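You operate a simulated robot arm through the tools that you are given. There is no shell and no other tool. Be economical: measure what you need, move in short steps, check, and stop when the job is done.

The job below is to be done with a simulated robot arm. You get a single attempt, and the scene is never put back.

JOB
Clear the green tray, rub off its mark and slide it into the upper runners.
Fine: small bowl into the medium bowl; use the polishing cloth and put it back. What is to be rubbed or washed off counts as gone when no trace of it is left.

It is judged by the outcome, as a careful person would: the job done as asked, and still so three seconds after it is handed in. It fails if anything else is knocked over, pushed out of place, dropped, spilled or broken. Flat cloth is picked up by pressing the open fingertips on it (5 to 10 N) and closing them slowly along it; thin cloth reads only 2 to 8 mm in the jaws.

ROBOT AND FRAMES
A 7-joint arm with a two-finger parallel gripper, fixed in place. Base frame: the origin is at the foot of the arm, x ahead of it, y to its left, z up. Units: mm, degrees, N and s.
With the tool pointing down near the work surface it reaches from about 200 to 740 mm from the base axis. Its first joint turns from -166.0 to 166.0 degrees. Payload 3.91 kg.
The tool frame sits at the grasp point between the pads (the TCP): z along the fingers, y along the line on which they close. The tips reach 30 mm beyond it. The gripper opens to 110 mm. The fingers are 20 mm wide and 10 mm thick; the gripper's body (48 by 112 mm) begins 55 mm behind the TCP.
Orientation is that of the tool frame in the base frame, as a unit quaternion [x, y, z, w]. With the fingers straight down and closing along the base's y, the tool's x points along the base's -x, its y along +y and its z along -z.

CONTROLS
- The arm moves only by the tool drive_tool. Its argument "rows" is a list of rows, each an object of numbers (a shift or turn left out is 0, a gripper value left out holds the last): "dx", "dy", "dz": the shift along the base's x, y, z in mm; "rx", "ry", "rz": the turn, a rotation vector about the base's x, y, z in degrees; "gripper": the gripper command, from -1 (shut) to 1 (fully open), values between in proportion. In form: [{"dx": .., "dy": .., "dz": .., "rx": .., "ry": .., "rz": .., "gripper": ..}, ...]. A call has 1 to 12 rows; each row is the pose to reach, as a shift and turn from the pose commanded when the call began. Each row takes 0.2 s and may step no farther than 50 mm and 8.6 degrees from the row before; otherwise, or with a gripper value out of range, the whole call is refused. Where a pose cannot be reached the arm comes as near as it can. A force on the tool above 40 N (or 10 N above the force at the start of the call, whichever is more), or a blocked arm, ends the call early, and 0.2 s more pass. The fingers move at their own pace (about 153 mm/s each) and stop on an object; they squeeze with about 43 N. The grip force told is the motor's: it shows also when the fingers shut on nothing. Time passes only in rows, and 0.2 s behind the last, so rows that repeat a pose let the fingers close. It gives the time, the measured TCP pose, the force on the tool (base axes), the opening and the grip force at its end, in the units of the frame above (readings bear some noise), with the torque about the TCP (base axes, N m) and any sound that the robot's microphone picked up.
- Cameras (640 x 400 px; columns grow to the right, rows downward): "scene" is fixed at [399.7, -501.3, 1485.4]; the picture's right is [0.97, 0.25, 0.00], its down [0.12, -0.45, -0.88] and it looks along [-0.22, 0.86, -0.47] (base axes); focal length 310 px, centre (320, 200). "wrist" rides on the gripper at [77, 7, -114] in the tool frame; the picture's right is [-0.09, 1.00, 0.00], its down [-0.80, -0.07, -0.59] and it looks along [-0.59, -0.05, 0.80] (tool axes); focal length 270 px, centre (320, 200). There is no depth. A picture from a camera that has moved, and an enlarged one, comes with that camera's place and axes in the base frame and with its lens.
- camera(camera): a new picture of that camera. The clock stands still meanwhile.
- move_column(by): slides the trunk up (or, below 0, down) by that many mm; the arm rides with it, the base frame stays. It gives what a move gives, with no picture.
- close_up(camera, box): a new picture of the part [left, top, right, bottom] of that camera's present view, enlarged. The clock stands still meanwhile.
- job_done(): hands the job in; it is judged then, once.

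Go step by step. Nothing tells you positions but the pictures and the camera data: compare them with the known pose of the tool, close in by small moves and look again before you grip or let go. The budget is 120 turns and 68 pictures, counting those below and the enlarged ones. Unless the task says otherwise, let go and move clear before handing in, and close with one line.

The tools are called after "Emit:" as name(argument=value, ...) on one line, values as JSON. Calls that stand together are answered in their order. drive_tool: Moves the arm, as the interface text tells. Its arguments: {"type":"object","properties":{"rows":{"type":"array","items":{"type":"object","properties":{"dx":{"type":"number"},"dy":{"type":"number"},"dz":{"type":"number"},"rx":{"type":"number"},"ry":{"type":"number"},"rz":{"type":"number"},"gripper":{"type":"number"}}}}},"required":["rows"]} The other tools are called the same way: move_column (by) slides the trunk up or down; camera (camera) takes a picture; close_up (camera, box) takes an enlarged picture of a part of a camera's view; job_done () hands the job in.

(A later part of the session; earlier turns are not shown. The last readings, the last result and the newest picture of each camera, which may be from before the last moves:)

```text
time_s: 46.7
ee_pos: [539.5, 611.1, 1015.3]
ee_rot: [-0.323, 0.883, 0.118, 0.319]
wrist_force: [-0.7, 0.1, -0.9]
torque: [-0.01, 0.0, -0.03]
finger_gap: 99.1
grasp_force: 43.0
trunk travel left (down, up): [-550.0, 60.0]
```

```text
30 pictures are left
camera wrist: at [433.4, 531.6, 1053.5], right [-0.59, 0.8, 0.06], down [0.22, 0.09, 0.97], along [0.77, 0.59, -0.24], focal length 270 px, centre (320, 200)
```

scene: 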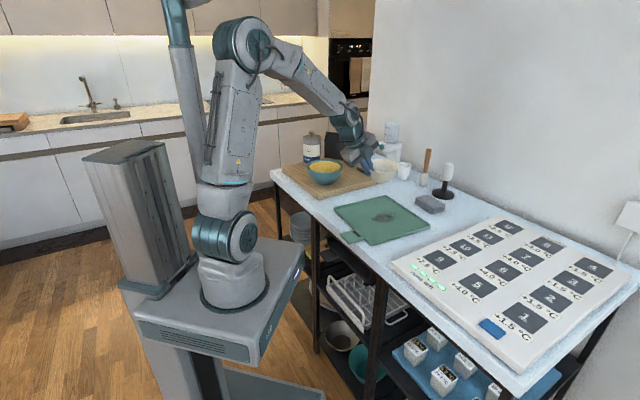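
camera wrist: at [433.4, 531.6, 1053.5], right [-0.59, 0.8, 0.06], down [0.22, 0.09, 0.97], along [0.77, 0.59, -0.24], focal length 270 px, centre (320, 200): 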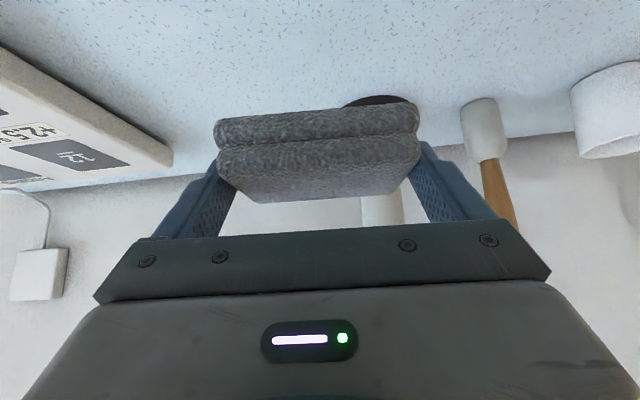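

The pad is firmly held, underside 35 mm below the TCP. I carry it over the smudge and lower to just above the tray floor.

Emit:
drive_tool(rows=[{"dx": -35, "dy": -25}, {"dx": -70, "dy": -50}, {"dx": -105, "dy": -75}, {"dx": -140, "dy": -100, "dz": -10}, {"dx": -168, "dy": -119.7, "dz": -30}, {"dx": -168, "dy": -119.7, "dz": -55}, {"dx": -168, "dy": -119.7, "dz": -68}, {"dx": -168, "dy": -119.7, "dz": -68}])

Emit:
close_up(camera="scene", box=[330, 170, 450, 250])

```text
time_s: 48.5
ee_pos: [370.7, 491.3, 947.6]
ee_rot: [-0.323, 0.883, 0.119, 0.32]
wrist_force: [0.3, -0.1, -0.6]
torque: [0.01, -0.05, 0.0]
finger_gap: 98.9
grasp_force: 43.0
trunk travel left (down, up): [-550.0, 60.0]
```

```text
5.00 times, centred on (390, 210) of scene
camera zoom: at [399.7, -501.3, 1485.4], right [0.97, 0.25, 0.0], down [0.12, -0.45, -0.88], along [-0.22, 0.86, -0.47], focal length 1550 px, centre (-30, 150)
```

zoom: 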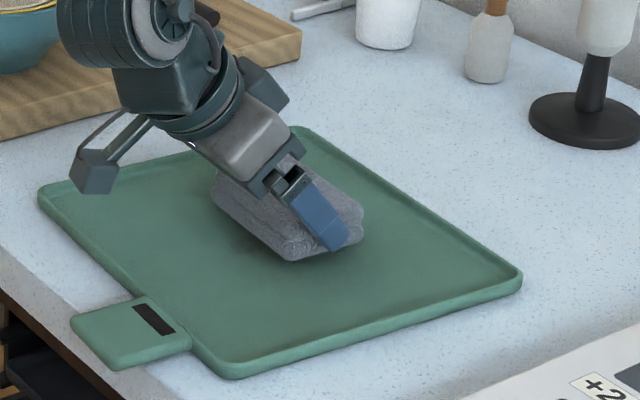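

Good placement over the mark. I lower in small steps to feel contact.

Emit:
drive_tool(rows=[{"dz": -3}, {"dz": -6}, {"dz": -6}])

Emit:
drive_tool(rows=[{"dz": -1}, {"dz": -2}, {"dz": -2}])

```text
time_s: 49.3
ee_pos: [371.1, 492.5, 940.9]
ee_rot: [-0.324, 0.882, 0.119, 0.32]
wrist_force: [-0.4, -0.4, -0.7]
torque: [0.0, 0.0, 0.02]
finger_gap: 98.8
grasp_force: 43.2
trunk travel left (down, up): [-550.0, 60.0]
```

```text
time_s: 50.1
ee_pos: [370.3, 491.0, 938.9]
ee_rot: [-0.323, 0.882, 0.119, 0.321]
wrist_force: [0.3, 0.5, 2.9]
torque: [-0.09, -0.1, 0.0]
finger_gap: 98.9
grasp_force: 42.8
trunk travel left (down, up): [-550.0, 60.0]
```

Contact at TCP z≈939. I press about 1 mm more and rub back and forth along the mark.

Emit:
drive_tool(rows=[{"dz": -1.2}, {"dx": 12, "dy": 12, "dz": -1.2}, {"dx": 25, "dy": 25, "dz": -1.2}, {"dx": 38, "dy": 38, "dz": -1.2}, {"dx": 25, "dy": 25, "dz": -1.2}, {"dx": 12, "dy": 12, "dz": -1.2}, {"dx": 0, "dy": 0, "dz": -1.2}, {"dx": -12, "dy": -12, "dz": -1.2}, {"dx": -25, "dy": -25, "dz": -1.2}, {"dx": -35, "dy": -35, "dz": -1.2}, {"dx": -18, "dy": -18, "dz": -1.2}, {"dx": 0, "dy": 0, "dz": -1.2}])

```text
time_s: 52.7
ee_pos: [367.4, 489.0, 938.9]
ee_rot: [-0.325, 0.881, 0.12, 0.321]
wrist_force: [-6.6, -6.3, 27.4]
torque: [-0.01, 0.02, -0.02]
finger_gap: 98.9
grasp_force: 43.0
trunk travel left (down, up): [-550.0, 60.0]
```

Pressing was a bit strong (27 N); I ease up slightly and add strokes with side offsets.

Emit:
drive_tool(rows=[{"dz": 0.8}, {"dx": 12, "dy": -12, "dz": 0.8}, {"dx": 27, "dy": 3, "dz": 0.8}, {"dx": 45, "dy": 21, "dz": 0.8}, {"dx": 32, "dy": 32, "dz": 0.8}, {"dx": 20, "dy": 44, "dz": 0.8}, {"dx": 5, "dy": 29, "dz": 0.8}, {"dx": -10, "dy": 14, "dz": 0.8}, {"dx": -25, "dy": -1, "dz": 0.8}, {"dx": -37, "dy": -13, "dz": 0.8}, {"dx": -20, "dy": -30, "dz": 0.8}, {"dx": 0, "dy": 0, "dz": 0.8}])

Emit:
drive_tool(rows=[{"dz": 5}, {"dz": 30}, {"dz": 60, "dx": -30, "dy": -30}, {"dz": 90, "dx": -60, "dy": -60}, {"dz": 90, "dx": -60, "dy": -60}])

Emit:
camera(camera="wrist")

Emit:
close_up(camera="scene", box=[330, 170, 450, 250])

```text
time_s: 55.3
ee_pos: [371.1, 489.9, 939.4]
ee_rot: [-0.322, 0.883, 0.118, 0.32]
wrist_force: [0.7, 2.1, 6.1]
torque: [0.17, -0.17, -0.1]
finger_gap: 99.0
grasp_force: 43.0
trunk travel left (down, up): [-550.0, 60.0]
```

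```text
refused: row 3 steps farther than a row can; nothing moved
```

```text
28 pictures are left
camera wrist: at [265.2, 410.1, 977.7], right [-0.59, 0.8, 0.06], down [0.22, 0.09, 0.97], along [0.77, 0.59, -0.24], focal length 270 px, centre (320, 200)
```

wrist: 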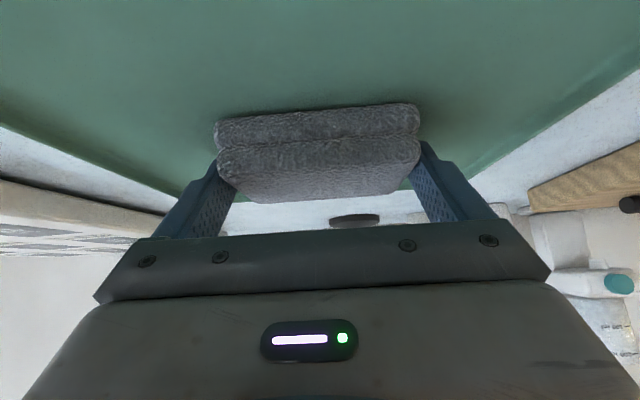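

```text
5.00 times, centred on (390, 210) of scene
camera zoom: at [399.7, -501.3, 1485.4], right [0.97, 0.25, 0.0], down [0.12, -0.45, -0.88], along [-0.22, 0.86, -0.47], focal length 1550 px, centre (-30, 150)
```

zoom: 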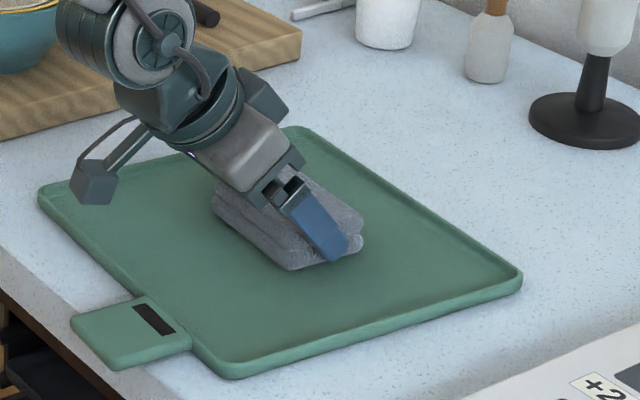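

The tray has not moved. I lift off toward the cloth's home and then inspect the tray.

Emit:
drive_tool(rows=[{"dz": 5}, {"dz": 30}, {"dz": 65}, {"dx": 35, "dy": 25, "dz": 72}, {"dx": 70, "dy": 50, "dz": 72}, {"dx": 105, "dy": 75, "dz": 72}, {"dx": 140, "dy": 100, "dz": 72}, {"dx": 167.5, "dy": 122, "dz": 72}, {"dx": 167.5, "dy": 122, "dz": 72}])

Emit:
close_up(camera="scene", box=[340, 190, 440, 245])

```text
time_s: 57.3
ee_pos: [539.7, 613.4, 1010.5]
ee_rot: [-0.324, 0.882, 0.118, 0.32]
wrist_force: [0.0, -0.1, -0.5]
torque: [-0.03, 0.03, 0.01]
finger_gap: 98.9
grasp_force: 42.9
trunk travel left (down, up): [-550.0, 60.0]
```

```text
6.40 times, centred on (390, 218) of scene
camera zoom: at [399.7, -501.3, 1485.4], right [0.97, 0.25, 0.0], down [0.12, -0.45, -0.88], along [-0.22, 0.86, -0.47], focal length 1984 px, centre (-128, 88)
```

zoom: 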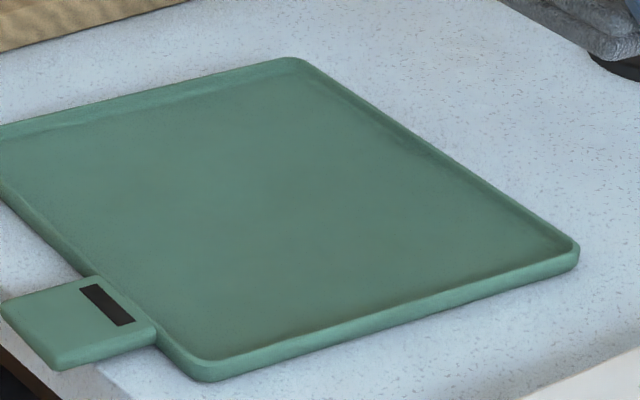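

The tray looks clean; one tight enlargement to be sure no trace remains before putting the cloth down.

Emit:
close_up(camera="scene", box=[364, 203, 412, 233])

```text
13.33 times, centred on (388, 218) of scene
camera zoom: at [399.7, -501.3, 1485.4], right [0.97, 0.25, 0.0], down [0.12, -0.45, -0.88], along [-0.22, 0.86, -0.47], focal length 4132 px, centre (-587, -40)
```

zoom: 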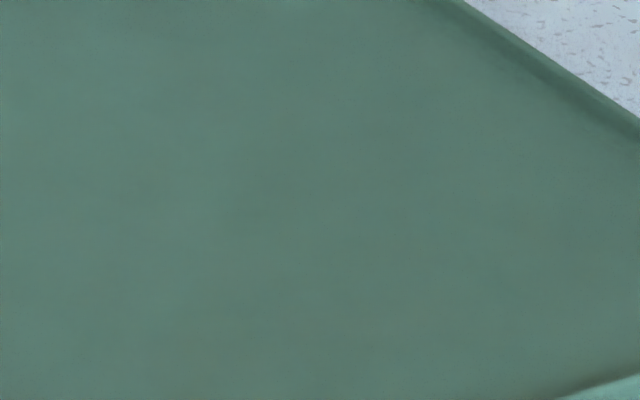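

Clean. I lower the cloth at its original pose and let go.

Emit:
drive_tool(rows=[{"dx": -1.7, "dy": -1, "dz": -25}, {"dx": -1.7, "dy": -1, "dz": -50}, {"dx": -1.7, "dy": -1, "dz": -66}, {"dx": -1.7, "dy": -1, "dz": -72}, {"dx": -1.7, "dy": -1, "dz": -74}, {"dx": -1.7, "dy": -1, "dz": -74}])

```text
time_s: 58.7
ee_pos: [537.4, 613.3, 936.8]
ee_rot: [-0.323, 0.883, 0.119, 0.319]
wrist_force: [0.0, -0.2, -0.3]
torque: [0.01, -0.02, 0.03]
finger_gap: 98.9
grasp_force: 43.2
trunk travel left (down, up): [-550.0, 60.0]
```

Emit:
drive_tool(rows=[{"dz": -1, "dy": -0.8}, {"dz": -1.2, "dy": -0.8}, {"dz": -1.2, "dy": -0.8, "gripper": 0.9}, {"dz": -1.2, "dy": -0.8, "gripper": 1}, {"dz": -1.2, "dy": -0.8, "gripper": 1}, {"dz": 15, "dx": -8, "dy": -7}, {"dz": 35, "dx": -22, "dy": -18}, {"dz": 65, "dx": -44, "dy": -37}, {"dz": 85, "dx": -75, "dy": -60}, {"dz": 95, "dx": -105, "dy": -85}, {"dz": 95, "dx": -105, "dy": -85}])

Emit:
camera(camera="wrist")

Emit:
camera(camera="scene")

```text
time_s: 61.1
ee_pos: [432.1, 528.5, 1032.0]
ee_rot: [-0.323, 0.882, 0.119, 0.321]
wrist_force: [0.3, 0.6, -0.2]
torque: [-0.03, -0.04, -0.02]
finger_gap: 109.8
grasp_force: 0.0
trunk travel left (down, up): [-550.0, 60.0]
```

```text
24 pictures are left
camera wrist: at [327.1, 447.2, 1069.7], right [-0.59, 0.8, 0.06], down [0.22, 0.09, 0.97], along [0.77, 0.59, -0.24], focal length 270 px, centre (320, 200)
```

wrist: 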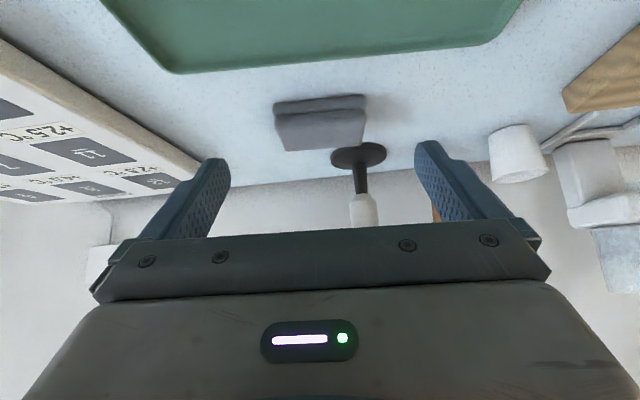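

```text
23 pictures are left
```

scene: 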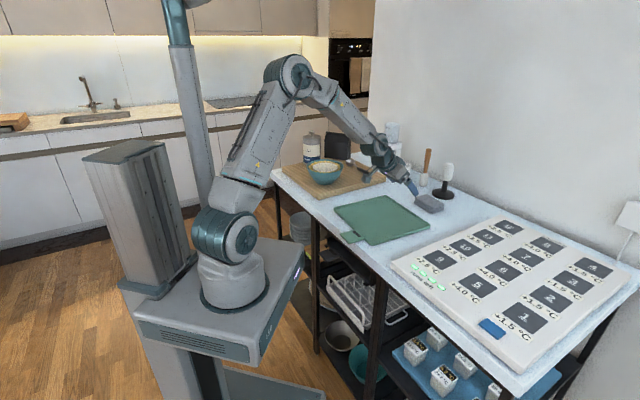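

Cloth is back, bowls nested, tray clear. Next I'll grip the tray's handle across its width with a vertical tool (handle centre ≈(291,338)) to draw the tray partly over the table edge.

Emit:
drive_tool(rows=[{"dx": -20, "dy": -27, "dz": 10, "rx": -4, "ry": 4.7}, {"dx": -40, "dy": -54, "dz": 10, "rx": -8, "ry": 9.4}, {"dx": -60, "dy": -81, "dz": 5, "rx": -12, "ry": 14.1}, {"dx": -80, "dy": -108, "dz": 0, "rx": -16, "ry": 18.8}, {"dx": -100, "dy": -135, "dz": -10, "rx": -20, "ry": 23.5}, {"dx": -120, "dy": -162, "dz": -25, "rx": -24, "ry": 28.2}, {"dx": -142, "dy": -191, "dz": -40, "rx": -26, "ry": 30.5}, {"dx": -142, "dy": -191, "dz": -52, "rx": -26, "ry": 30.5}, {"dx": -142, "dy": -191, "dz": -52, "rx": -26, "ry": 30.5}])

Emit:
camera(camera="wrist")

```text
time_s: 63.1
ee_pos: [288.5, 337.5, 979.4]
ee_rot: [-0.344, 0.939, -0.001, -0.001]
wrist_force: [0.6, 0.1, -0.2]
torque: [0.01, 0.03, -0.01]
finger_gap: 110.1
grasp_force: 0.0
trunk travel left (down, up): [-550.0, 60.0]
```

```text
22 pictures are left
camera wrist: at [225.5, 292.8, 1093.4], right [-0.58, 0.82, 0.0], down [0.66, 0.46, 0.59], along [0.48, 0.34, -0.81], focal length 270 px, centre (320, 200)
```

wrist: 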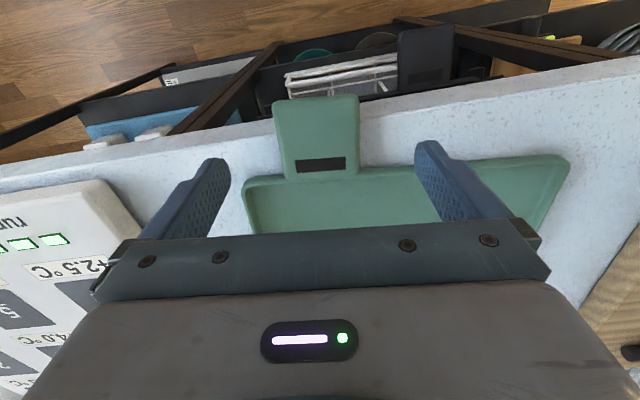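

The handle is centred between the fingers and square to them. I lower to just above the table and close on its sides.

Emit:
drive_tool(rows=[{"dz": -20}, {"dz": -38}, {"dz": -45}, {"dz": -45, "gripper": 0.5}, {"dz": -45, "gripper": 0.2}, {"dz": -45, "gripper": -0.1}, {"dz": -45, "gripper": -0.3}, {"dz": -45, "gripper": -0.3}])

```text
time_s: 64.9
ee_pos: [289.7, 338.4, 933.1]
ee_rot: [-0.344, 0.939, 0.0, -0.001]
wrist_force: [-0.6, 0.9, 0.6]
torque: [-0.04, 0.14, -0.04]
finger_gap: 59.3
grasp_force: 43.2
trunk travel left (down, up): [-550.0, 60.0]
```

Handle held (59 mm). I draw the tray 120 mm toward the robot, squaring its yaw by ~5° on the way.

Emit:
drive_tool(rows=[{"dx": -8, "dy": -8, "rz": 0.5}, {"dx": -18, "dy": -18, "rz": 1}, {"dx": -28, "dy": -28, "rz": 1.6}, {"dx": -38, "dy": -38, "rz": 2.2}, {"dx": -48, "dy": -48, "rz": 2.8}, {"dx": -58, "dy": -58, "rz": 3.4}, {"dx": -67, "dy": -67, "rz": 4}, {"dx": -76, "dy": -76, "rz": 4.5}, {"dx": -82, "dy": -82, "rz": 4.8}, {"dx": -85, "dy": -85, "rz": 4.8}, {"dx": -85, "dy": -85, "rz": 4.8}])

Emit:
drive_tool(rows=[{"dz": 3}, {"dz": 6}, {"dz": 6}])

Emit:
camera(camera="scene")

```text
time_s: 67.3
ee_pos: [205.5, 252.1, 934.7]
ee_rot: [-0.383, 0.924, -0.001, -0.001]
wrist_force: [-0.8, 0.8, -0.2]
torque: [-0.25, 0.14, 0.0]
finger_gap: 59.5
grasp_force: 43.1
trunk travel left (down, up): [-550.0, 60.0]
```

```text
time_s: 68.1
ee_pos: [205.0, 253.4, 941.4]
ee_rot: [-0.384, 0.923, -0.001, -0.001]
wrist_force: [0.1, 0.9, -1.8]
torque: [-0.26, 0.1, 0.02]
finger_gap: 59.3
grasp_force: 43.3
trunk travel left (down, up): [-550.0, 60.0]
```

```text
21 pictures are left
```

scene: 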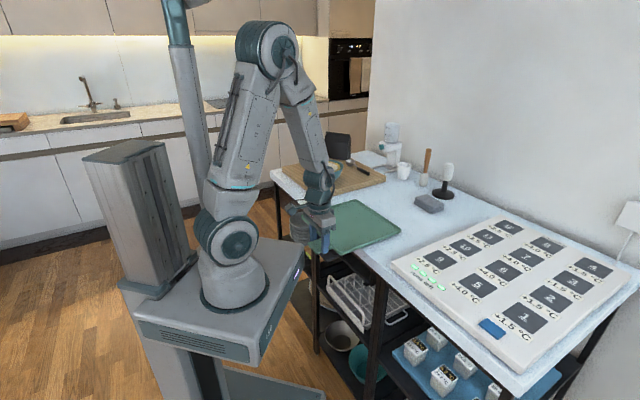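

The tray feels light (≈1.8 N, torque ≈0.28 Nm consistent with hanging freely). I lift a bit more to see whether the handle grip holds the tray level.

Emit:
drive_tool(rows=[{"dz": 10}, {"dz": 20}, {"dz": 30}, {"dz": 30}, {"dz": 30}])

Emit:
close_up(camera="scene", box=[280, 160, 440, 270])

```text
time_s: 69.3
ee_pos: [205.5, 253.6, 971.2]
ee_rot: [-0.383, 0.924, 0.0, -0.001]
wrist_force: [0.1, 0.6, -1.1]
torque: [-0.29, 0.11, -0.01]
finger_gap: 59.4
grasp_force: 42.5
trunk travel left (down, up): [-550.0, 60.0]
```

```text
3.64 times, centred on (360, 215) of scene
camera zoom: at [399.7, -501.3, 1485.4], right [0.97, 0.25, 0.0], down [0.12, -0.45, -0.88], along [-0.22, 0.86, -0.47], focal length 1127 px, centre (174, 146)
```

zoom: 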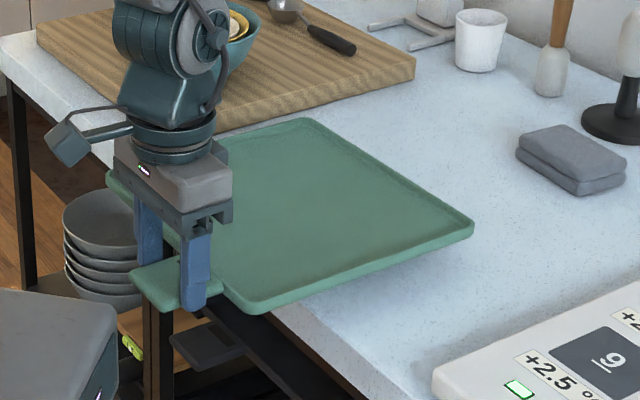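

The tray hangs nearly level (≈3° droop), so the handle grip can carry it. But to start the insertion the handle must come to ~155 mm from the base axis, so I'll set the tray down, re-grip deeper with the tool tilted back 25°.

Emit:
drive_tool(rows=[{"dz": -15}, {"dz": -28}, {"dz": -34}, {"dz": -37}, {"dz": -37, "gripper": -0.1}, {"dz": -37, "gripper": 0.2}, {"dz": -37, "gripper": 0.4}, {"dz": -10, "gripper": 0.4}, {"dz": 5, "gripper": 0.4}])

Emit:
drive_tool(rows=[{"rx": -5, "ry": 5}, {"rx": -10, "ry": 10}, {"rx": -15, "ry": 15, "dx": 2, "dy": 2}, {"rx": -17.7, "ry": 17.7, "dx": 5, "dy": 5}, {"rx": -17.7, "ry": 17.7, "dx": 5, "dy": 5}])

Emit:
camera(camera="wrist")

```text
time_s: 71.3
ee_pos: [204.1, 253.6, 974.6]
ee_rot: [-0.383, 0.924, -0.001, -0.001]
wrist_force: [0.7, 0.4, 0.3]
torque: [0.0, -0.01, 0.0]
finger_gap: 77.1
grasp_force: 0.0
trunk travel left (down, up): [-550.0, 60.0]
```

```text
time_s: 72.5
ee_pos: [209.6, 258.6, 974.8]
ee_rot: [-0.373, 0.902, -0.082, -0.202]
wrist_force: [-0.2, 0.0, 0.0]
torque: [-0.04, 0.0, 0.02]
finger_gap: 77.0
grasp_force: 0.1
trunk travel left (down, up): [-550.0, 60.0]
```

```text
19 pictures are left
camera wrist: at [189.7, 247.8, 1111.6], right [-0.65, 0.76, -0.04], down [0.74, 0.64, 0.2], along [0.17, 0.1, -0.98], focal length 270 px, centre (320, 200)
```

wrist: 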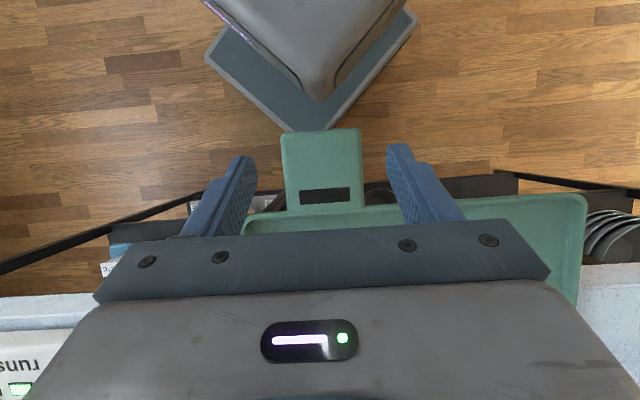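

Handle is centred. I descend and close on it.

Emit:
drive_tool(rows=[{"dz": -20, "dx": 2, "dy": 2}, {"dz": -40, "dx": 2, "dy": 2}, {"dz": -54, "dx": 2, "dy": 2}, {"dz": -54, "dx": 2, "dy": 2, "gripper": 0.2}, {"dz": -54, "dx": 2, "dy": 2, "gripper": 0}, {"dz": -54, "dx": 2, "dy": 2, "gripper": -0.4}, {"dz": -54, "dx": 2, "dy": 2, "gripper": -0.4}])

Emit:
drive_tool(rows=[{"dz": 10, "gripper": -0.6}, {"dz": 25}, {"dz": 35}, {"dz": 35}])

Emit:
close_up(camera="scene", box=[280, 160, 440, 270])

```text
time_s: 74.1
ee_pos: [212.4, 259.7, 921.8]
ee_rot: [-0.374, 0.901, -0.083, -0.202]
wrist_force: [-1.1, 0.1, -0.4]
torque: [-0.25, 0.12, 0.02]
finger_gap: 59.3
grasp_force: 43.1
trunk travel left (down, up): [-550.0, 60.0]
```

```text
time_s: 75.1
ee_pos: [211.5, 260.5, 957.5]
ee_rot: [-0.374, 0.901, -0.083, -0.202]
wrist_force: [-0.3, 0.7, -1.9]
torque: [-0.27, 0.13, -0.01]
finger_gap: 59.3
grasp_force: 42.7
trunk travel left (down, up): [-550.0, 60.0]
```

```text
3.64 times, centred on (360, 215) of scene
camera zoom: at [399.7, -501.3, 1485.4], right [0.97, 0.25, 0.0], down [0.12, -0.45, -0.88], along [-0.22, 0.86, -0.47], focal length 1127 px, centre (174, 146)
```

zoom: 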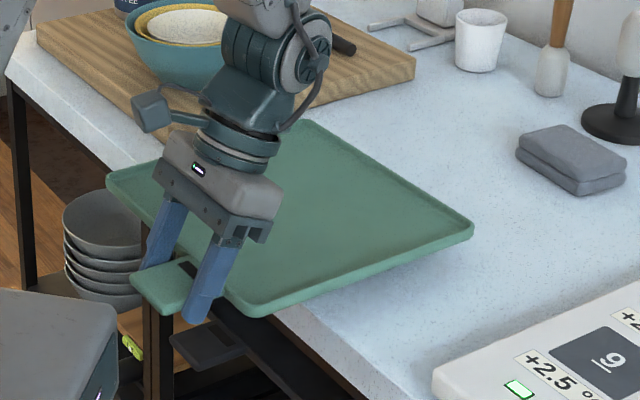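

Tray is held with ~4° droop at the far end; I level it with a small pitch and begin retreating toward the robot, checking clearance partway.

Emit:
drive_tool(rows=[{"dz": 8, "rx": 1, "ry": -1}, {"dz": 15, "rx": 2, "ry": -2}, {"dz": 15, "rx": 2.8, "ry": -2.8}, {"dx": -14, "dy": -14, "dz": 15, "rx": 2.8, "ry": -2.8}, {"dx": -28, "dy": -28, "dz": 15, "rx": 2.8, "ry": -2.8}, {"dx": -42, "dy": -42, "dz": 15, "rx": 2.8, "ry": -2.8}, {"dx": -56, "dy": -56, "dz": 15, "rx": 2.8, "ry": -2.8}, {"dx": -70, "dy": -70, "dz": 15, "rx": 2.8, "ry": -2.8}, {"dx": -85, "dy": -85, "dz": 15, "rx": 2.8, "ry": -2.8}, {"dx": -85, "dy": -85, "dz": 15, "rx": 2.8, "ry": -2.8}])

Emit:
camera(camera="scene")

```text
time_s: 76.8
ee_pos: [157.5, 207.3, 972.1]
ee_rot: [-0.377, 0.909, -0.066, -0.162]
wrist_force: [0.1, -0.7, 6.8]
torque: [-0.38, 0.22, -0.01]
finger_gap: 59.5
grasp_force: 42.5
trunk travel left (down, up): [-550.0, 60.0]
stopped in row 8: the force on the tool passed its limit at 54 N (the readings are from after the stop); the commanded pose is now the measured one
```

```text
17 pictures are left
```

scene: 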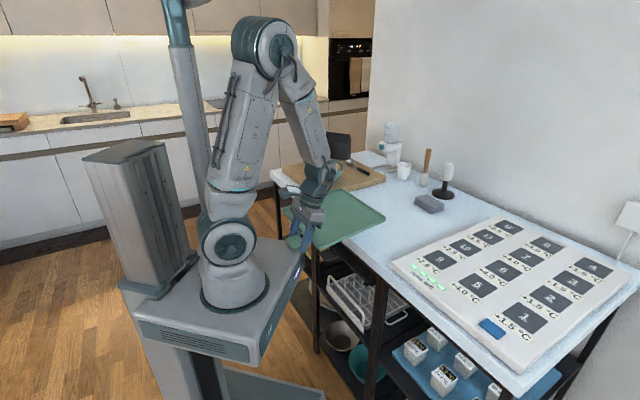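

The fingertips touched the corner of the robot's own carriage (top ≈945). I back off, raise the arm well above the carriage, and check the grip.

Emit:
drive_tool(rows=[{"dx": 8, "dy": 8, "dz": 5}, {"dx": 16, "dy": 16, "dz": 25}, {"dx": 16, "dy": 16, "dz": 60}, {"dx": 16, "dy": 16, "dz": 95}, {"dx": 16, "dy": 16, "dz": 115}, {"dx": 16, "dy": 16, "dz": 115}])

Emit:
close_up(camera="scene", box=[250, 130, 410, 270])

```text
time_s: 78.2
ee_pos: [174.4, 223.7, 1087.3]
ee_rot: [-0.377, 0.91, -0.065, -0.161]
wrist_force: [0.3, -0.8, -1.9]
torque: [-0.25, 0.12, 0.02]
finger_gap: 59.4
grasp_force: 43.0
trunk travel left (down, up): [-550.0, 60.0]
```

```text
2.86 times, centred on (330, 200) of scene
camera zoom: at [399.7, -501.3, 1485.4], right [0.97, 0.25, 0.0], down [0.12, -0.45, -0.88], along [-0.22, 0.86, -0.47], focal length 886 px, centre (291, 200)
```

zoom: 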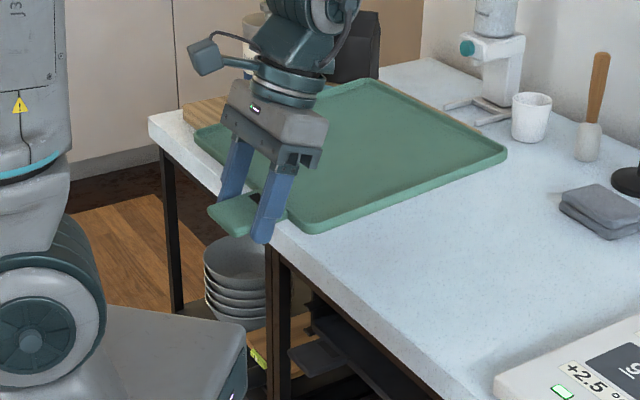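

The grip survived; tray tilts ~3–4° up at the far end now. I correct the pitch slightly and retreat slowly at this height until the tray clears the table edge.

Emit:
drive_tool(rows=[{"rx": -1.2, "ry": 1.2}, {"rx": -2.4, "ry": 2.4}, {"dx": -12, "dy": -12, "rx": -2.4, "ry": 2.4}, {"dx": -24, "dy": -24, "rx": -2.4, "ry": 2.4}, {"dx": -36, "dy": -36, "rx": -2.4, "ry": 2.4}, {"dx": -48, "dy": -48, "rx": -2.4, "ry": 2.4}, {"dx": -60, "dy": -60, "rx": -2.4, "ry": 2.4}, {"dx": -70, "dy": -70, "rx": -2.4, "ry": 2.4}, {"dx": -80, "dy": -80, "rx": -2.4, "ry": 2.4}, {"dx": -91, "dy": -91, "rx": -2.4, "ry": 2.4}, {"dx": -91, "dy": -91, "rx": -2.4, "ry": 2.4}])

Emit:
camera(camera="scene")

```text
time_s: 80.6
ee_pos: [86.6, 142.6, 1095.4]
ee_rot: [-0.375, 0.904, -0.077, -0.19]
wrist_force: [0.0, 0.3, -2.1]
torque: [-0.29, 0.11, 0.02]
finger_gap: 59.3
grasp_force: 42.7
out of reach, approached as far as the arm can: row 9, 10, 11
trunk travel left (down, up): [-550.0, 60.0]
```

```text
15 pictures are left
```

scene: 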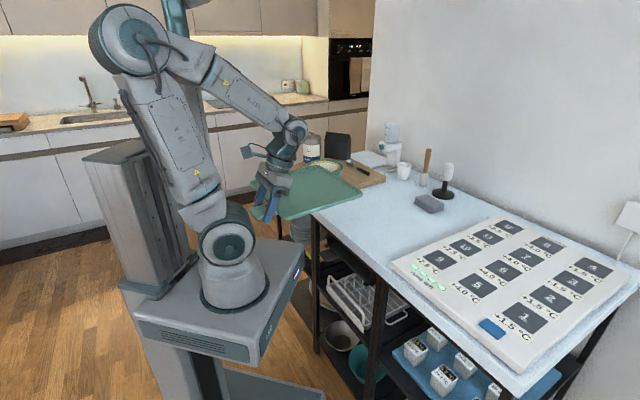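

The arm reached its near limit at u≈162, a little short. I'll pitch the tray far-end-down 15°, which shortens it horizontally and lets the wrist come nearer, so the far edge can enter under the table top on a slant.

Emit:
drive_tool(rows=[{"rx": -2, "ry": 2}, {"rx": -4, "ry": 4}, {"rx": -6, "ry": 6}, {"rx": -8, "ry": 8}, {"rx": -10.6, "ry": 10.6}, {"rx": -10.6, "ry": 10.6, "dx": -5, "dy": -5}, {"rx": -10.6, "ry": 10.6, "dx": -8, "dy": -8}, {"rx": -10.6, "ry": 10.6, "dx": -8, "dy": -8}])

Emit:
close_up(camera="scene", box=[230, 120, 430, 260])

```text
time_s: 82.4
ee_pos: [79.2, 136.3, 1097.4]
ee_rot: [-0.361, 0.872, -0.124, -0.306]
wrist_force: [-0.1, 0.2, -2.4]
torque: [-0.24, 0.04, 0.01]
finger_gap: 59.1
grasp_force: 43.3
trunk travel left (down, up): [-550.0, 60.0]
```

```text
2.86 times, centred on (330, 190) of scene
camera zoom: at [399.7, -501.3, 1485.4], right [0.97, 0.25, 0.0], down [0.12, -0.45, -0.88], along [-0.22, 0.86, -0.47], focal length 886 px, centre (291, 229)
```

zoom: 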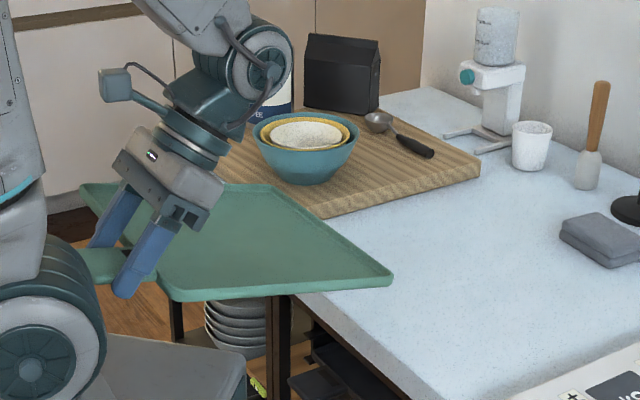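

The far edge is now about 20 mm clear of the table edge. I shift 11 mm sideways to centre on the bay and lower the trunk so the far edge comes level with the gap below the front rail, then look.

Emit:
drive_tool(rows=[{"dx": 4, "dy": -4}, {"dx": 7.8, "dy": -7.8}, {"dx": 7.8, "dy": -7.8}])

Emit:
move_column(by=-205)

Emit:
close_up(camera="scene", box=[250, 190, 410, 300])

```text
time_s: 83.2
ee_pos: [88.0, 127.3, 1097.8]
ee_rot: [-0.361, 0.872, -0.124, -0.306]
wrist_force: [0.5, 0.0, -1.9]
torque: [-0.25, 0.09, 0.01]
finger_gap: 59.2
grasp_force: 43.4
trunk travel left (down, up): [-550.0, 60.0]
```

```text
time_s: 85.4
ee_pos: [87.8, 127.1, 890.8]
ee_rot: [-0.362, 0.872, -0.124, -0.305]
wrist_force: [-0.1, -0.3, -1.3]
torque: [-0.24, 0.09, 0.0]
finger_gap: 59.6
grasp_force: 42.6
trunk travel left (down, up): [-345.0, 265.0]
```

```text
3.64 times, centred on (330, 245) of scene
camera zoom: at [399.7, -501.3, 1485.4], right [0.97, 0.25, 0.0], down [0.12, -0.45, -0.88], along [-0.22, 0.86, -0.47], focal length 1127 px, centre (284, 36)
```

zoom: 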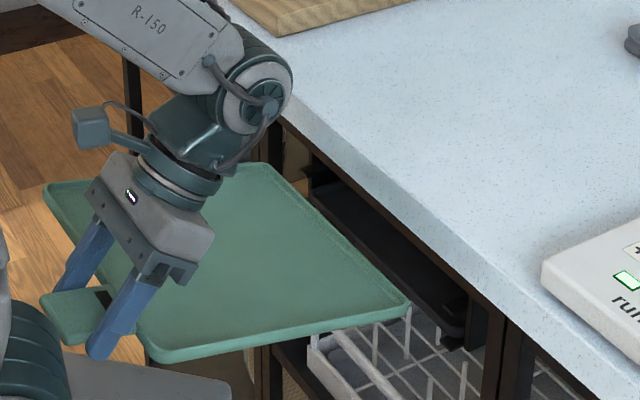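

The tray's far edge is at u≈410, z≈806–819, about at the bay window. I enlarge the bay opening to compare with the ledges.

Emit:
close_up(camera="scene", box=[310, 222, 390, 292])

```text
5.71 times, centred on (350, 257) of scene
camera zoom: at [399.7, -501.3, 1485.4], right [0.97, 0.25, 0.0], down [0.12, -0.45, -0.88], along [-0.22, 0.86, -0.47], focal length 1771 px, centre (149, -126)
```

zoom: 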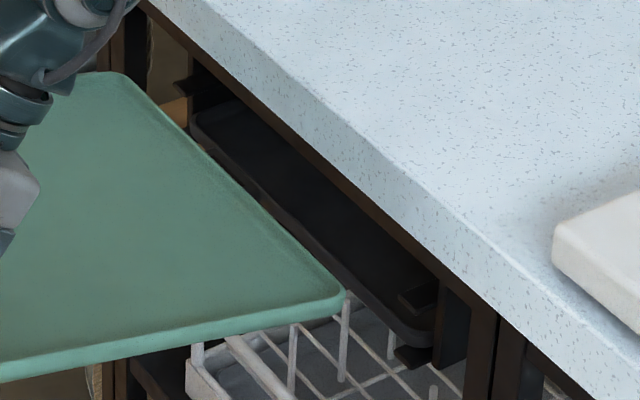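

The upper ledges (z≈785) span v≈−230…+40, the tray is nearly centred, and its far edge sits in the window. I advance 60 mm while easing the slant.

Emit:
drive_tool(rows=[{"dx": -2, "dy": 2}, {"dx": 5, "dy": 9, "dz": -2}, {"dx": 12, "dy": 16, "dz": -5, "rx": 0.5, "ry": -0.5}, {"dx": 19, "dy": 23, "dz": -9, "rx": 1.1, "ry": -1.1}, {"dx": 26, "dy": 30, "dz": -13, "rx": 1.7, "ry": -1.7}, {"dx": 33, "dy": 37, "dz": -17, "rx": 2.3, "ry": -2.3}, {"dx": 40, "dy": 44, "dz": -21, "rx": 2.8, "ry": -2.8}, {"dx": 40, "dy": 44, "dz": -21, "rx": 2.8, "ry": -2.8}])

Emit:
close_up(camera="scene", box=[300, 212, 390, 292])

```text
time_s: 87.2
ee_pos: [128.4, 172.3, 871.2]
ee_rot: [-0.366, 0.882, -0.111, -0.274]
wrist_force: [-0.1, 0.3, -2.2]
torque: [-0.27, 0.11, -0.02]
finger_gap: 59.2
grasp_force: 43.6
trunk travel left (down, up): [-345.0, 265.0]
```

```text
5.00 times, centred on (345, 252) of scene
camera zoom: at [399.7, -501.3, 1485.4], right [0.97, 0.25, 0.0], down [0.12, -0.45, -0.88], along [-0.22, 0.86, -0.47], focal length 1550 px, centre (195, -60)
```

zoom: 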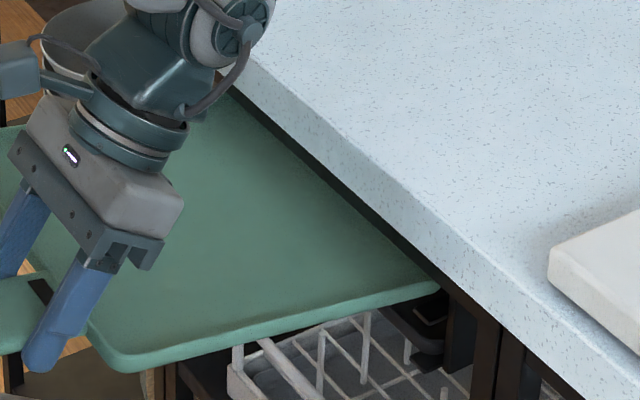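

Free so far, forces normal. I continue another 60 mm, easing further and lowering toward the ledges.

Emit:
drive_tool(rows=[{"dx": 3, "dy": 6, "dz": -6}, {"dx": 9, "dy": 13, "dz": -10, "rx": 0.5, "ry": -0.5}, {"dx": 16, "dy": 20, "dz": -14, "rx": 1.1, "ry": -1.1}, {"dx": 23, "dy": 27, "dz": -18, "rx": 1.7, "ry": -1.7}, {"dx": 30, "dy": 34, "dz": -24, "rx": 2.3, "ry": -2.3}, {"dx": 37, "dy": 41, "dz": -30, "rx": 2.8, "ry": -2.8}, {"dx": 40, "dy": 44, "dz": -30, "rx": 2.8, "ry": -2.8}, {"dx": 40, "dy": 44, "dz": -30, "rx": 2.8, "ry": -2.8}])

```text
time_s: 89.0
ee_pos: [169.0, 216.3, 841.0]
ee_rot: [-0.37, 0.891, -0.1, -0.244]
wrist_force: [1.7, -2.6, -0.7]
torque: [-0.22, 0.07, -0.31]
finger_gap: 59.3
grasp_force: 42.8
trunk travel left (down, up): [-345.0, 265.0]
```

Slight side contact from the left panel (3 N). I shift 3 mm back to the right and continue.

Emit:
drive_tool(rows=[{"dx": 2, "dy": -2}, {"dx": 3, "dy": -2, "dz": -1}, {"dx": 9, "dy": 5, "dz": -5, "rx": 0.5, "ry": -0.5}, {"dx": 16, "dy": 12, "dz": -9, "rx": 1.1, "ry": -1.1}, {"dx": 23, "dy": 19, "dz": -13, "rx": 1.7, "ry": -1.7}, {"dx": 30, "dy": 26, "dz": -17, "rx": 2.3, "ry": -2.3}, {"dx": 30, "dy": 26, "dz": -17, "rx": 2.3, "ry": -2.3}])

Emit:
close_up(camera="scene", box=[290, 200, 390, 290])

```text
time_s: 90.6
ee_pos: [197.3, 241.7, 824.9]
ee_rot: [-0.372, 0.898, -0.088, -0.219]
wrist_force: [0.7, 0.4, -2.5]
torque: [-0.27, 0.12, -0.01]
finger_gap: 59.7
grasp_force: 43.1
trunk travel left (down, up): [-345.0, 265.0]
```

```text
4.44 times, centred on (340, 245) of scene
camera zoom: at [399.7, -501.3, 1485.4], right [0.97, 0.25, 0.0], down [0.12, -0.45, -0.88], along [-0.22, 0.86, -0.47], focal length 1378 px, centre (231, 0)
```

zoom: 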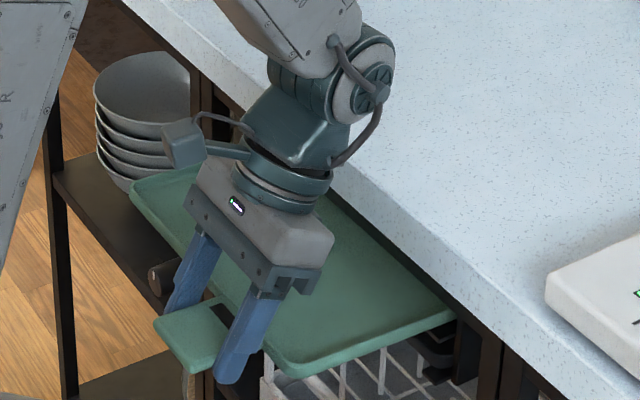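

No contact now. I go 28 mm further, level out, and begin lowering onto the ledges.

Emit:
drive_tool(rows=[{"dx": 7, "dy": 7, "dz": -3, "rx": 0.4, "ry": -0.4}, {"dx": 14, "dy": 14, "dz": -6, "rx": 0.8, "ry": -0.8}, {"dx": 20, "dy": 20, "dz": -9, "rx": 1.1, "ry": -1.1}, {"dx": 20, "dy": 20, "dz": -11, "rx": 1.1, "ry": -1.1}, {"dx": 20, "dy": 20, "dz": -11, "rx": 1.1, "ry": -1.1}])

Emit:
drive_tool(rows=[{"dz": -3}, {"dz": -5}, {"dz": -5}])

```text
time_s: 91.8
ee_pos: [218.7, 262.4, 813.7]
ee_rot: [-0.374, 0.901, -0.082, -0.205]
wrist_force: [1.7, 1.7, 3.7]
torque: [0.93, -1.02, 0.18]
finger_gap: 59.5
grasp_force: 43.6
trunk travel left (down, up): [-345.0, 265.0]
```

```text
time_s: 92.6
ee_pos: [217.9, 262.3, 809.9]
ee_rot: [-0.374, 0.9, -0.083, -0.206]
wrist_force: [2.2, 3.4, 11.6]
torque: [1.3, -0.6, -0.14]
finger_gap: 59.7
grasp_force: 42.5
trunk travel left (down, up): [-345.0, 265.0]
```

The tray is bearing on the ledges (floor ≈789). I relieve the load a little and slide 10 mm further for a safe centre of gravity.

Emit:
drive_tool(rows=[{"dz": 3}, {"dx": 4, "dy": 4, "dz": 3}, {"dx": 7, "dy": 7, "dz": 3}, {"dx": 7, "dy": 7, "dz": 3}])

Emit:
close_up(camera="scene", box=[290, 190, 390, 280])

```text
time_s: 93.6
ee_pos: [225.2, 267.4, 810.7]
ee_rot: [-0.373, 0.9, -0.084, -0.207]
wrist_force: [0.4, 0.0, -2.2]
torque: [-0.24, 0.11, 0.0]
finger_gap: 59.4
grasp_force: 42.6
trunk travel left (down, up): [-345.0, 265.0]
```

```text
4.44 times, centred on (340, 235) of scene
camera zoom: at [399.7, -501.3, 1485.4], right [0.97, 0.25, 0.0], down [0.12, -0.45, -0.88], along [-0.22, 0.86, -0.47], focal length 1378 px, centre (231, 44)
```

zoom: 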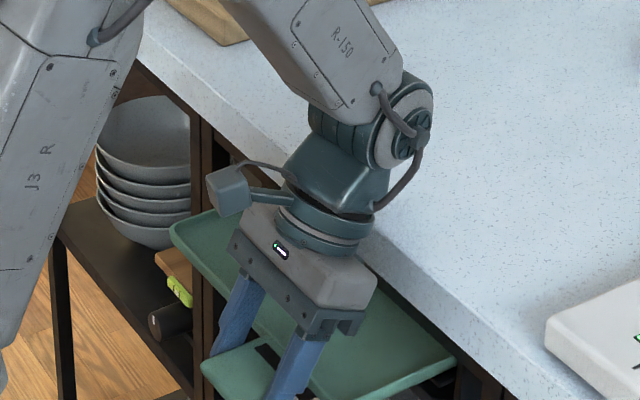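

Now I lower onto the ledges and open slightly, then check whether the tray stays.

Emit:
drive_tool(rows=[{"dz": -2}, {"dz": -3.5}, {"dz": -3.5, "gripper": 0.1}, {"dz": -3.5, "gripper": 0.18}, {"dz": -3.5, "gripper": 0.18}])

Emit:
close_up(camera="scene", box=[290, 190, 390, 290])

```text
time_s: 94.8
ee_pos: [224.9, 268.2, 808.1]
ee_rot: [-0.374, 0.9, -0.084, -0.207]
wrist_force: [0.2, 0.0, 1.0]
torque: [-0.02, 0.02, 0.05]
finger_gap: 64.9
grasp_force: 0.1
trunk travel left (down, up): [-345.0, 265.0]
```

```text
4.00 times, centred on (340, 240) of scene
camera zoom: at [399.7, -501.3, 1485.4], right [0.97, 0.25, 0.0], down [0.12, -0.45, -0.88], along [-0.22, 0.86, -0.47], focal length 1240 px, centre (240, 40)
```

zoom: 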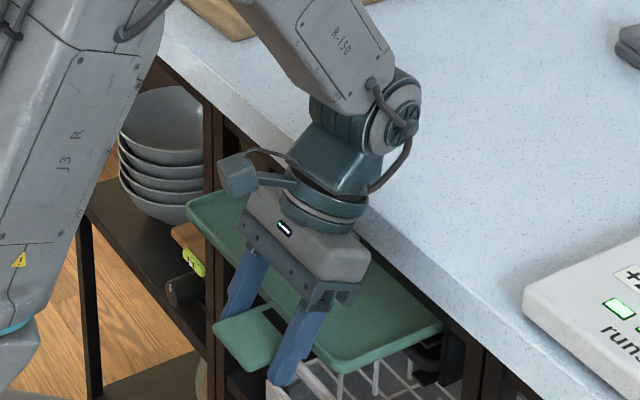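

The tray rests stably on the upper ledges. I open, back away from the handle, bring the tool vertical and re-grip the handle near its tip to push on.

Emit:
drive_tool(rows=[{"gripper": 0.4}, {"dx": -10, "dy": -10}, {"dx": -25, "dy": -25}, {"dx": -42, "dy": -42}, {"dx": -46, "dy": -46, "dz": 20}, {"dx": -46, "dy": -46, "dz": 45, "rx": 5, "ry": -5}, {"dx": -40, "dy": -40, "dz": 60, "rx": 10, "ry": -10}, {"dx": -30, "dy": -30, "dz": 60, "rx": 14, "ry": -14}, {"dx": -19, "dy": -19, "dz": 60, "rx": 17.3, "ry": -17.3}, {"dx": -19, "dy": -19, "dz": 60, "rx": 17.3, "ry": -17.3}])

Emit:
camera(camera="wrist")

```text
time_s: 97.0
ee_pos: [205.2, 250.4, 866.7]
ee_rot: [-0.383, 0.924, -0.002, -0.01]
wrist_force: [-0.5, 0.2, -0.1]
torque: [0.01, 0.0, -0.01]
finger_gap: 77.1
grasp_force: 0.1
trunk travel left (down, up): [-345.0, 265.0]
```

```text
7 pictures are left
camera wrist: at [148.4, 202.0, 983.0], right [-0.64, 0.77, 0.0], down [0.63, 0.53, 0.58], along [0.44, 0.37, -0.82], focal length 270 px, centre (320, 200)
```

wrist: 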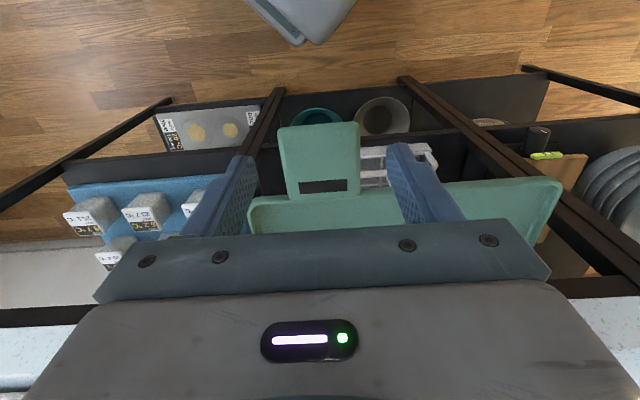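

Handle tip is at u≈313, centred. I lower and grip near the tip.

Emit:
drive_tool(rows=[{"dz": -20, "dx": 2, "dy": 2}, {"dz": -40, "dx": 2, "dy": 2}, {"dz": -54, "dx": 2, "dy": 2}, {"dz": -54, "dx": 2, "dy": 2, "gripper": 0.2}, {"dz": -54, "dx": 2, "dy": 2, "gripper": 0}, {"dz": -54, "dx": 2, "dy": 2, "gripper": -0.2}, {"dz": -54, "dx": 2, "dy": 2, "gripper": -0.2}])

Emit:
drive_tool(rows=[{"dx": 7, "dy": 7}, {"dx": 14, "dy": 14}, {"dx": 21, "dy": 21}, {"dx": 28, "dy": 28}, {"dx": 35, "dy": 35}, {"dx": 42, "dy": 42}, {"dx": 48, "dy": 48}, {"dx": 52, "dy": 52}, {"dx": 52, "dy": 52}])

```text
time_s: 98.6
ee_pos: [207.6, 252.5, 814.4]
ee_rot: [-0.384, 0.923, -0.003, -0.011]
wrist_force: [-0.3, 0.2, 0.8]
torque: [0.02, -0.05, 0.06]
finger_gap: 59.4
grasp_force: 43.2
trunk travel left (down, up): [-345.0, 265.0]
```

```text
time_s: 100.6
ee_pos: [255.3, 299.7, 813.6]
ee_rot: [-0.383, 0.924, -0.005, -0.013]
wrist_force: [-17.9, -19.3, 18.7]
torque: [2.5, -2.66, -0.66]
finger_gap: 59.6
grasp_force: 43.1
trunk travel left (down, up): [-345.0, 265.0]
stopped in row 9: the force on the tool passed its limit at 41 N (the readings are from after the stop); the commanded pose is now the measured one
```

The push stopped with a contact force (−26 N back, +19 N up). I look to see what touches.

Emit:
close_up(camera="scene", box=[300, 180, 390, 290])

```text
3.64 times, centred on (345, 235) of scene
camera zoom: at [399.7, -501.3, 1485.4], right [0.97, 0.25, 0.0], down [0.12, -0.45, -0.88], along [-0.22, 0.86, -0.47], focal length 1127 px, centre (229, 73)
```

zoom: 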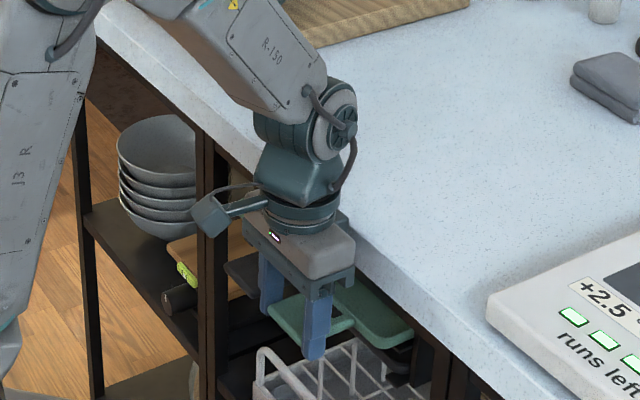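

The gripper's mount touches the table edge. I back off, release, and re-grip with the tool tilted 25° forward so it clears the edge.

Emit:
drive_tool(rows=[{"dx": -5, "dy": -5}, {"dx": -5, "dy": -5, "gripper": 0.2}, {"dx": -5, "dy": -5, "gripper": 0.4}, {"dx": -25, "dy": -25}, {"dx": -45, "dy": -45}, {"dx": -48, "dy": -48, "dz": 30}, {"dx": -45, "dy": -45, "dz": 45, "rx": 5, "ry": -5}, {"dx": -38, "dy": -38, "dz": 45, "rx": 10, "ry": -10}, {"dx": -30, "dy": -30, "dz": 45, "rx": 14, "ry": -14}, {"dx": -25, "dy": -25, "dz": 45, "rx": 18, "ry": -18}, {"dx": -25, "dy": -25, "dz": 45, "rx": 18, "ry": -18}])

Emit:
camera(camera="wrist")

```text
time_s: 103.0
ee_pos: [233.7, 275.1, 858.3]
ee_rot: [-0.375, 0.903, 0.08, 0.191]
wrist_force: [-0.2, -0.4, -0.9]
torque: [0.0, -0.03, 0.03]
finger_gap: 77.0
grasp_force: 0.1
trunk travel left (down, up): [-345.0, 265.0]
```

```text
5 pictures are left
camera wrist: at [146.8, 197.9, 930.9], right [-0.65, 0.76, 0.04], down [0.4, 0.3, 0.87], along [0.65, 0.58, -0.5], focal length 270 px, centre (320, 200)
```

wrist: 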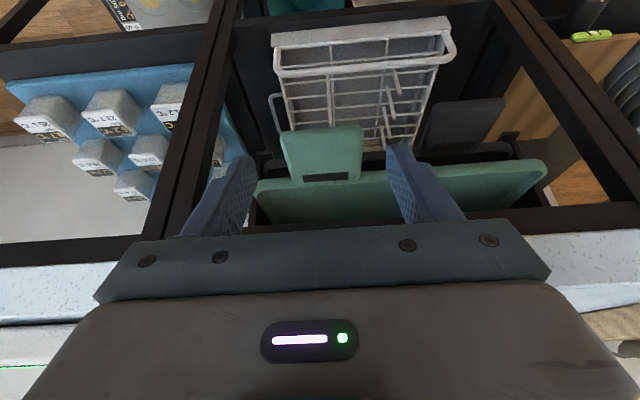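

Handle tip at u≈380, well in view. I go in, grip and push gently.

Emit:
drive_tool(rows=[{"dx": 3, "dy": 5, "dz": -15}, {"dx": 8, "dy": 11, "dz": -32}, {"dx": 14.6, "dy": 17.4, "dz": -48}, {"dx": 14.6, "dy": 17.4, "dz": -48, "gripper": 0.2}, {"dx": 14.6, "dy": 17.4, "dz": -48, "gripper": 0}, {"dx": 14.6, "dy": 17.4, "dz": -48, "gripper": -0.2}, {"dx": 14.6, "dy": 17.4, "dz": -48, "gripper": -0.2}])

Emit:
drive_tool(rows=[{"dx": 5, "dy": 5}, {"dx": 10, "dy": 10}, {"dx": 15, "dy": 15}, {"dx": 20, "dy": 20}, {"dx": 20, "dy": 20}])

```text
time_s: 104.6
ee_pos: [247.1, 295.4, 810.4]
ee_rot: [-0.374, 0.904, 0.08, 0.19]
wrist_force: [-0.1, 0.1, -0.3]
torque: [0.19, 0.03, 0.02]
finger_gap: 59.5
grasp_force: 43.2
trunk travel left (down, up): [-345.0, 265.0]
```

```text
time_s: 105.8
ee_pos: [268.5, 311.5, 809.9]
ee_rot: [-0.375, 0.904, 0.079, 0.19]
wrist_force: [-6.6, -15.2, -0.1]
torque: [-0.78, 0.05, 0.38]
finger_gap: 59.4
grasp_force: 43.2
trunk travel left (down, up): [-345.0, 265.0]
```

Some resistance along the push with a sideways component, likely a side rub. I shift 2 mm right and continue gently.

Emit:
drive_tool(rows=[{"dx": -3, "dy": -3}, {"dx": -1.5, "dy": -4.5}, {"dx": 1.5, "dy": -1.5}, {"dx": 1.5, "dy": -1.5}])

Emit:
drive_tool(rows=[{"dx": 2.5, "dy": 2.5}, {"dx": 5, "dy": 5}, {"dx": 5, "dy": 5}])

```text
time_s: 106.8
ee_pos: [268.2, 312.6, 809.7]
ee_rot: [-0.376, 0.904, 0.08, 0.19]
wrist_force: [-9.7, -7.4, 1.2]
torque: [-0.12, -0.11, -0.31]
finger_gap: 59.4
grasp_force: 42.9
trunk travel left (down, up): [-345.0, 265.0]
```

```text
time_s: 107.3
ee_pos: [268.6, 313.0, 809.2]
ee_rot: [-0.376, 0.904, 0.077, 0.188]
wrist_force: [-16.5, -13.7, 21.3]
torque: [0.02, 0.16, -0.16]
finger_gap: 59.7
grasp_force: 43.0
trunk travel left (down, up): [-345.0, 265.0]
stopped in row 2: the force on the tool passed its limit at 46 N (the readings are from after the stop); the commanded pose is now the measured one
```

A firm stop now, at the tray itself; it may be fully home. I check the position relative to the dark tray.

Emit:
camera(camera="wrist")

```text
4 pictures are left
camera wrist: at [181.5, 234.9, 883.3], right [-0.65, 0.76, 0.03], down [0.4, 0.3, 0.86], along [0.65, 0.57, -0.5], focal length 270 px, centre (320, 200)
```

wrist: 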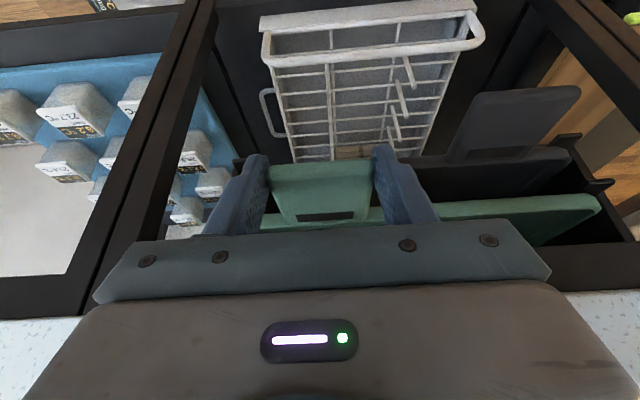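

Green and dark trays match: both handle tips at u≈406 and front edges at ≈462, so the tray is fully home on the upper ledges. I release and withdraw.

Emit:
drive_tool(rows=[{"dz": 0}, {"gripper": 0.2}, {"gripper": 0.4}, {"gripper": 0.4, "dx": -8, "dy": -8, "dz": 1}, {"dx": -25, "dy": -25, "dz": 3}, {"dx": -45, "dy": -45, "dz": 10}, {"dx": -55, "dy": -55, "dz": 40}, {"dx": -55, "dy": -55, "dz": 70}, {"dx": -55, "dy": -55, "dz": 70}])

Emit:
camera(camera="wrist")

```text
time_s: 109.3
ee_pos: [216.8, 260.4, 879.9]
ee_rot: [-0.376, 0.904, 0.077, 0.186]
wrist_force: [0.5, -0.3, 0.0]
torque: [0.01, -0.03, 0.03]
finger_gap: 77.0
grasp_force: 0.1
out of reach, approached as far as the arm can: row 6, 7, 8, 9
trunk travel left (down, up): [-345.0, 265.0]
```

```text
3 pictures are left
camera wrist: at [130.9, 183.7, 954.4], right [-0.65, 0.76, 0.03], down [0.4, 0.31, 0.86], along [0.65, 0.57, -0.51], focal length 270 px, centre (320, 200)
```

wrist: 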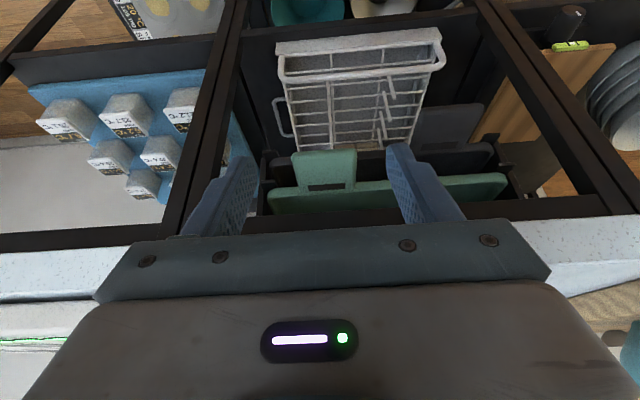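

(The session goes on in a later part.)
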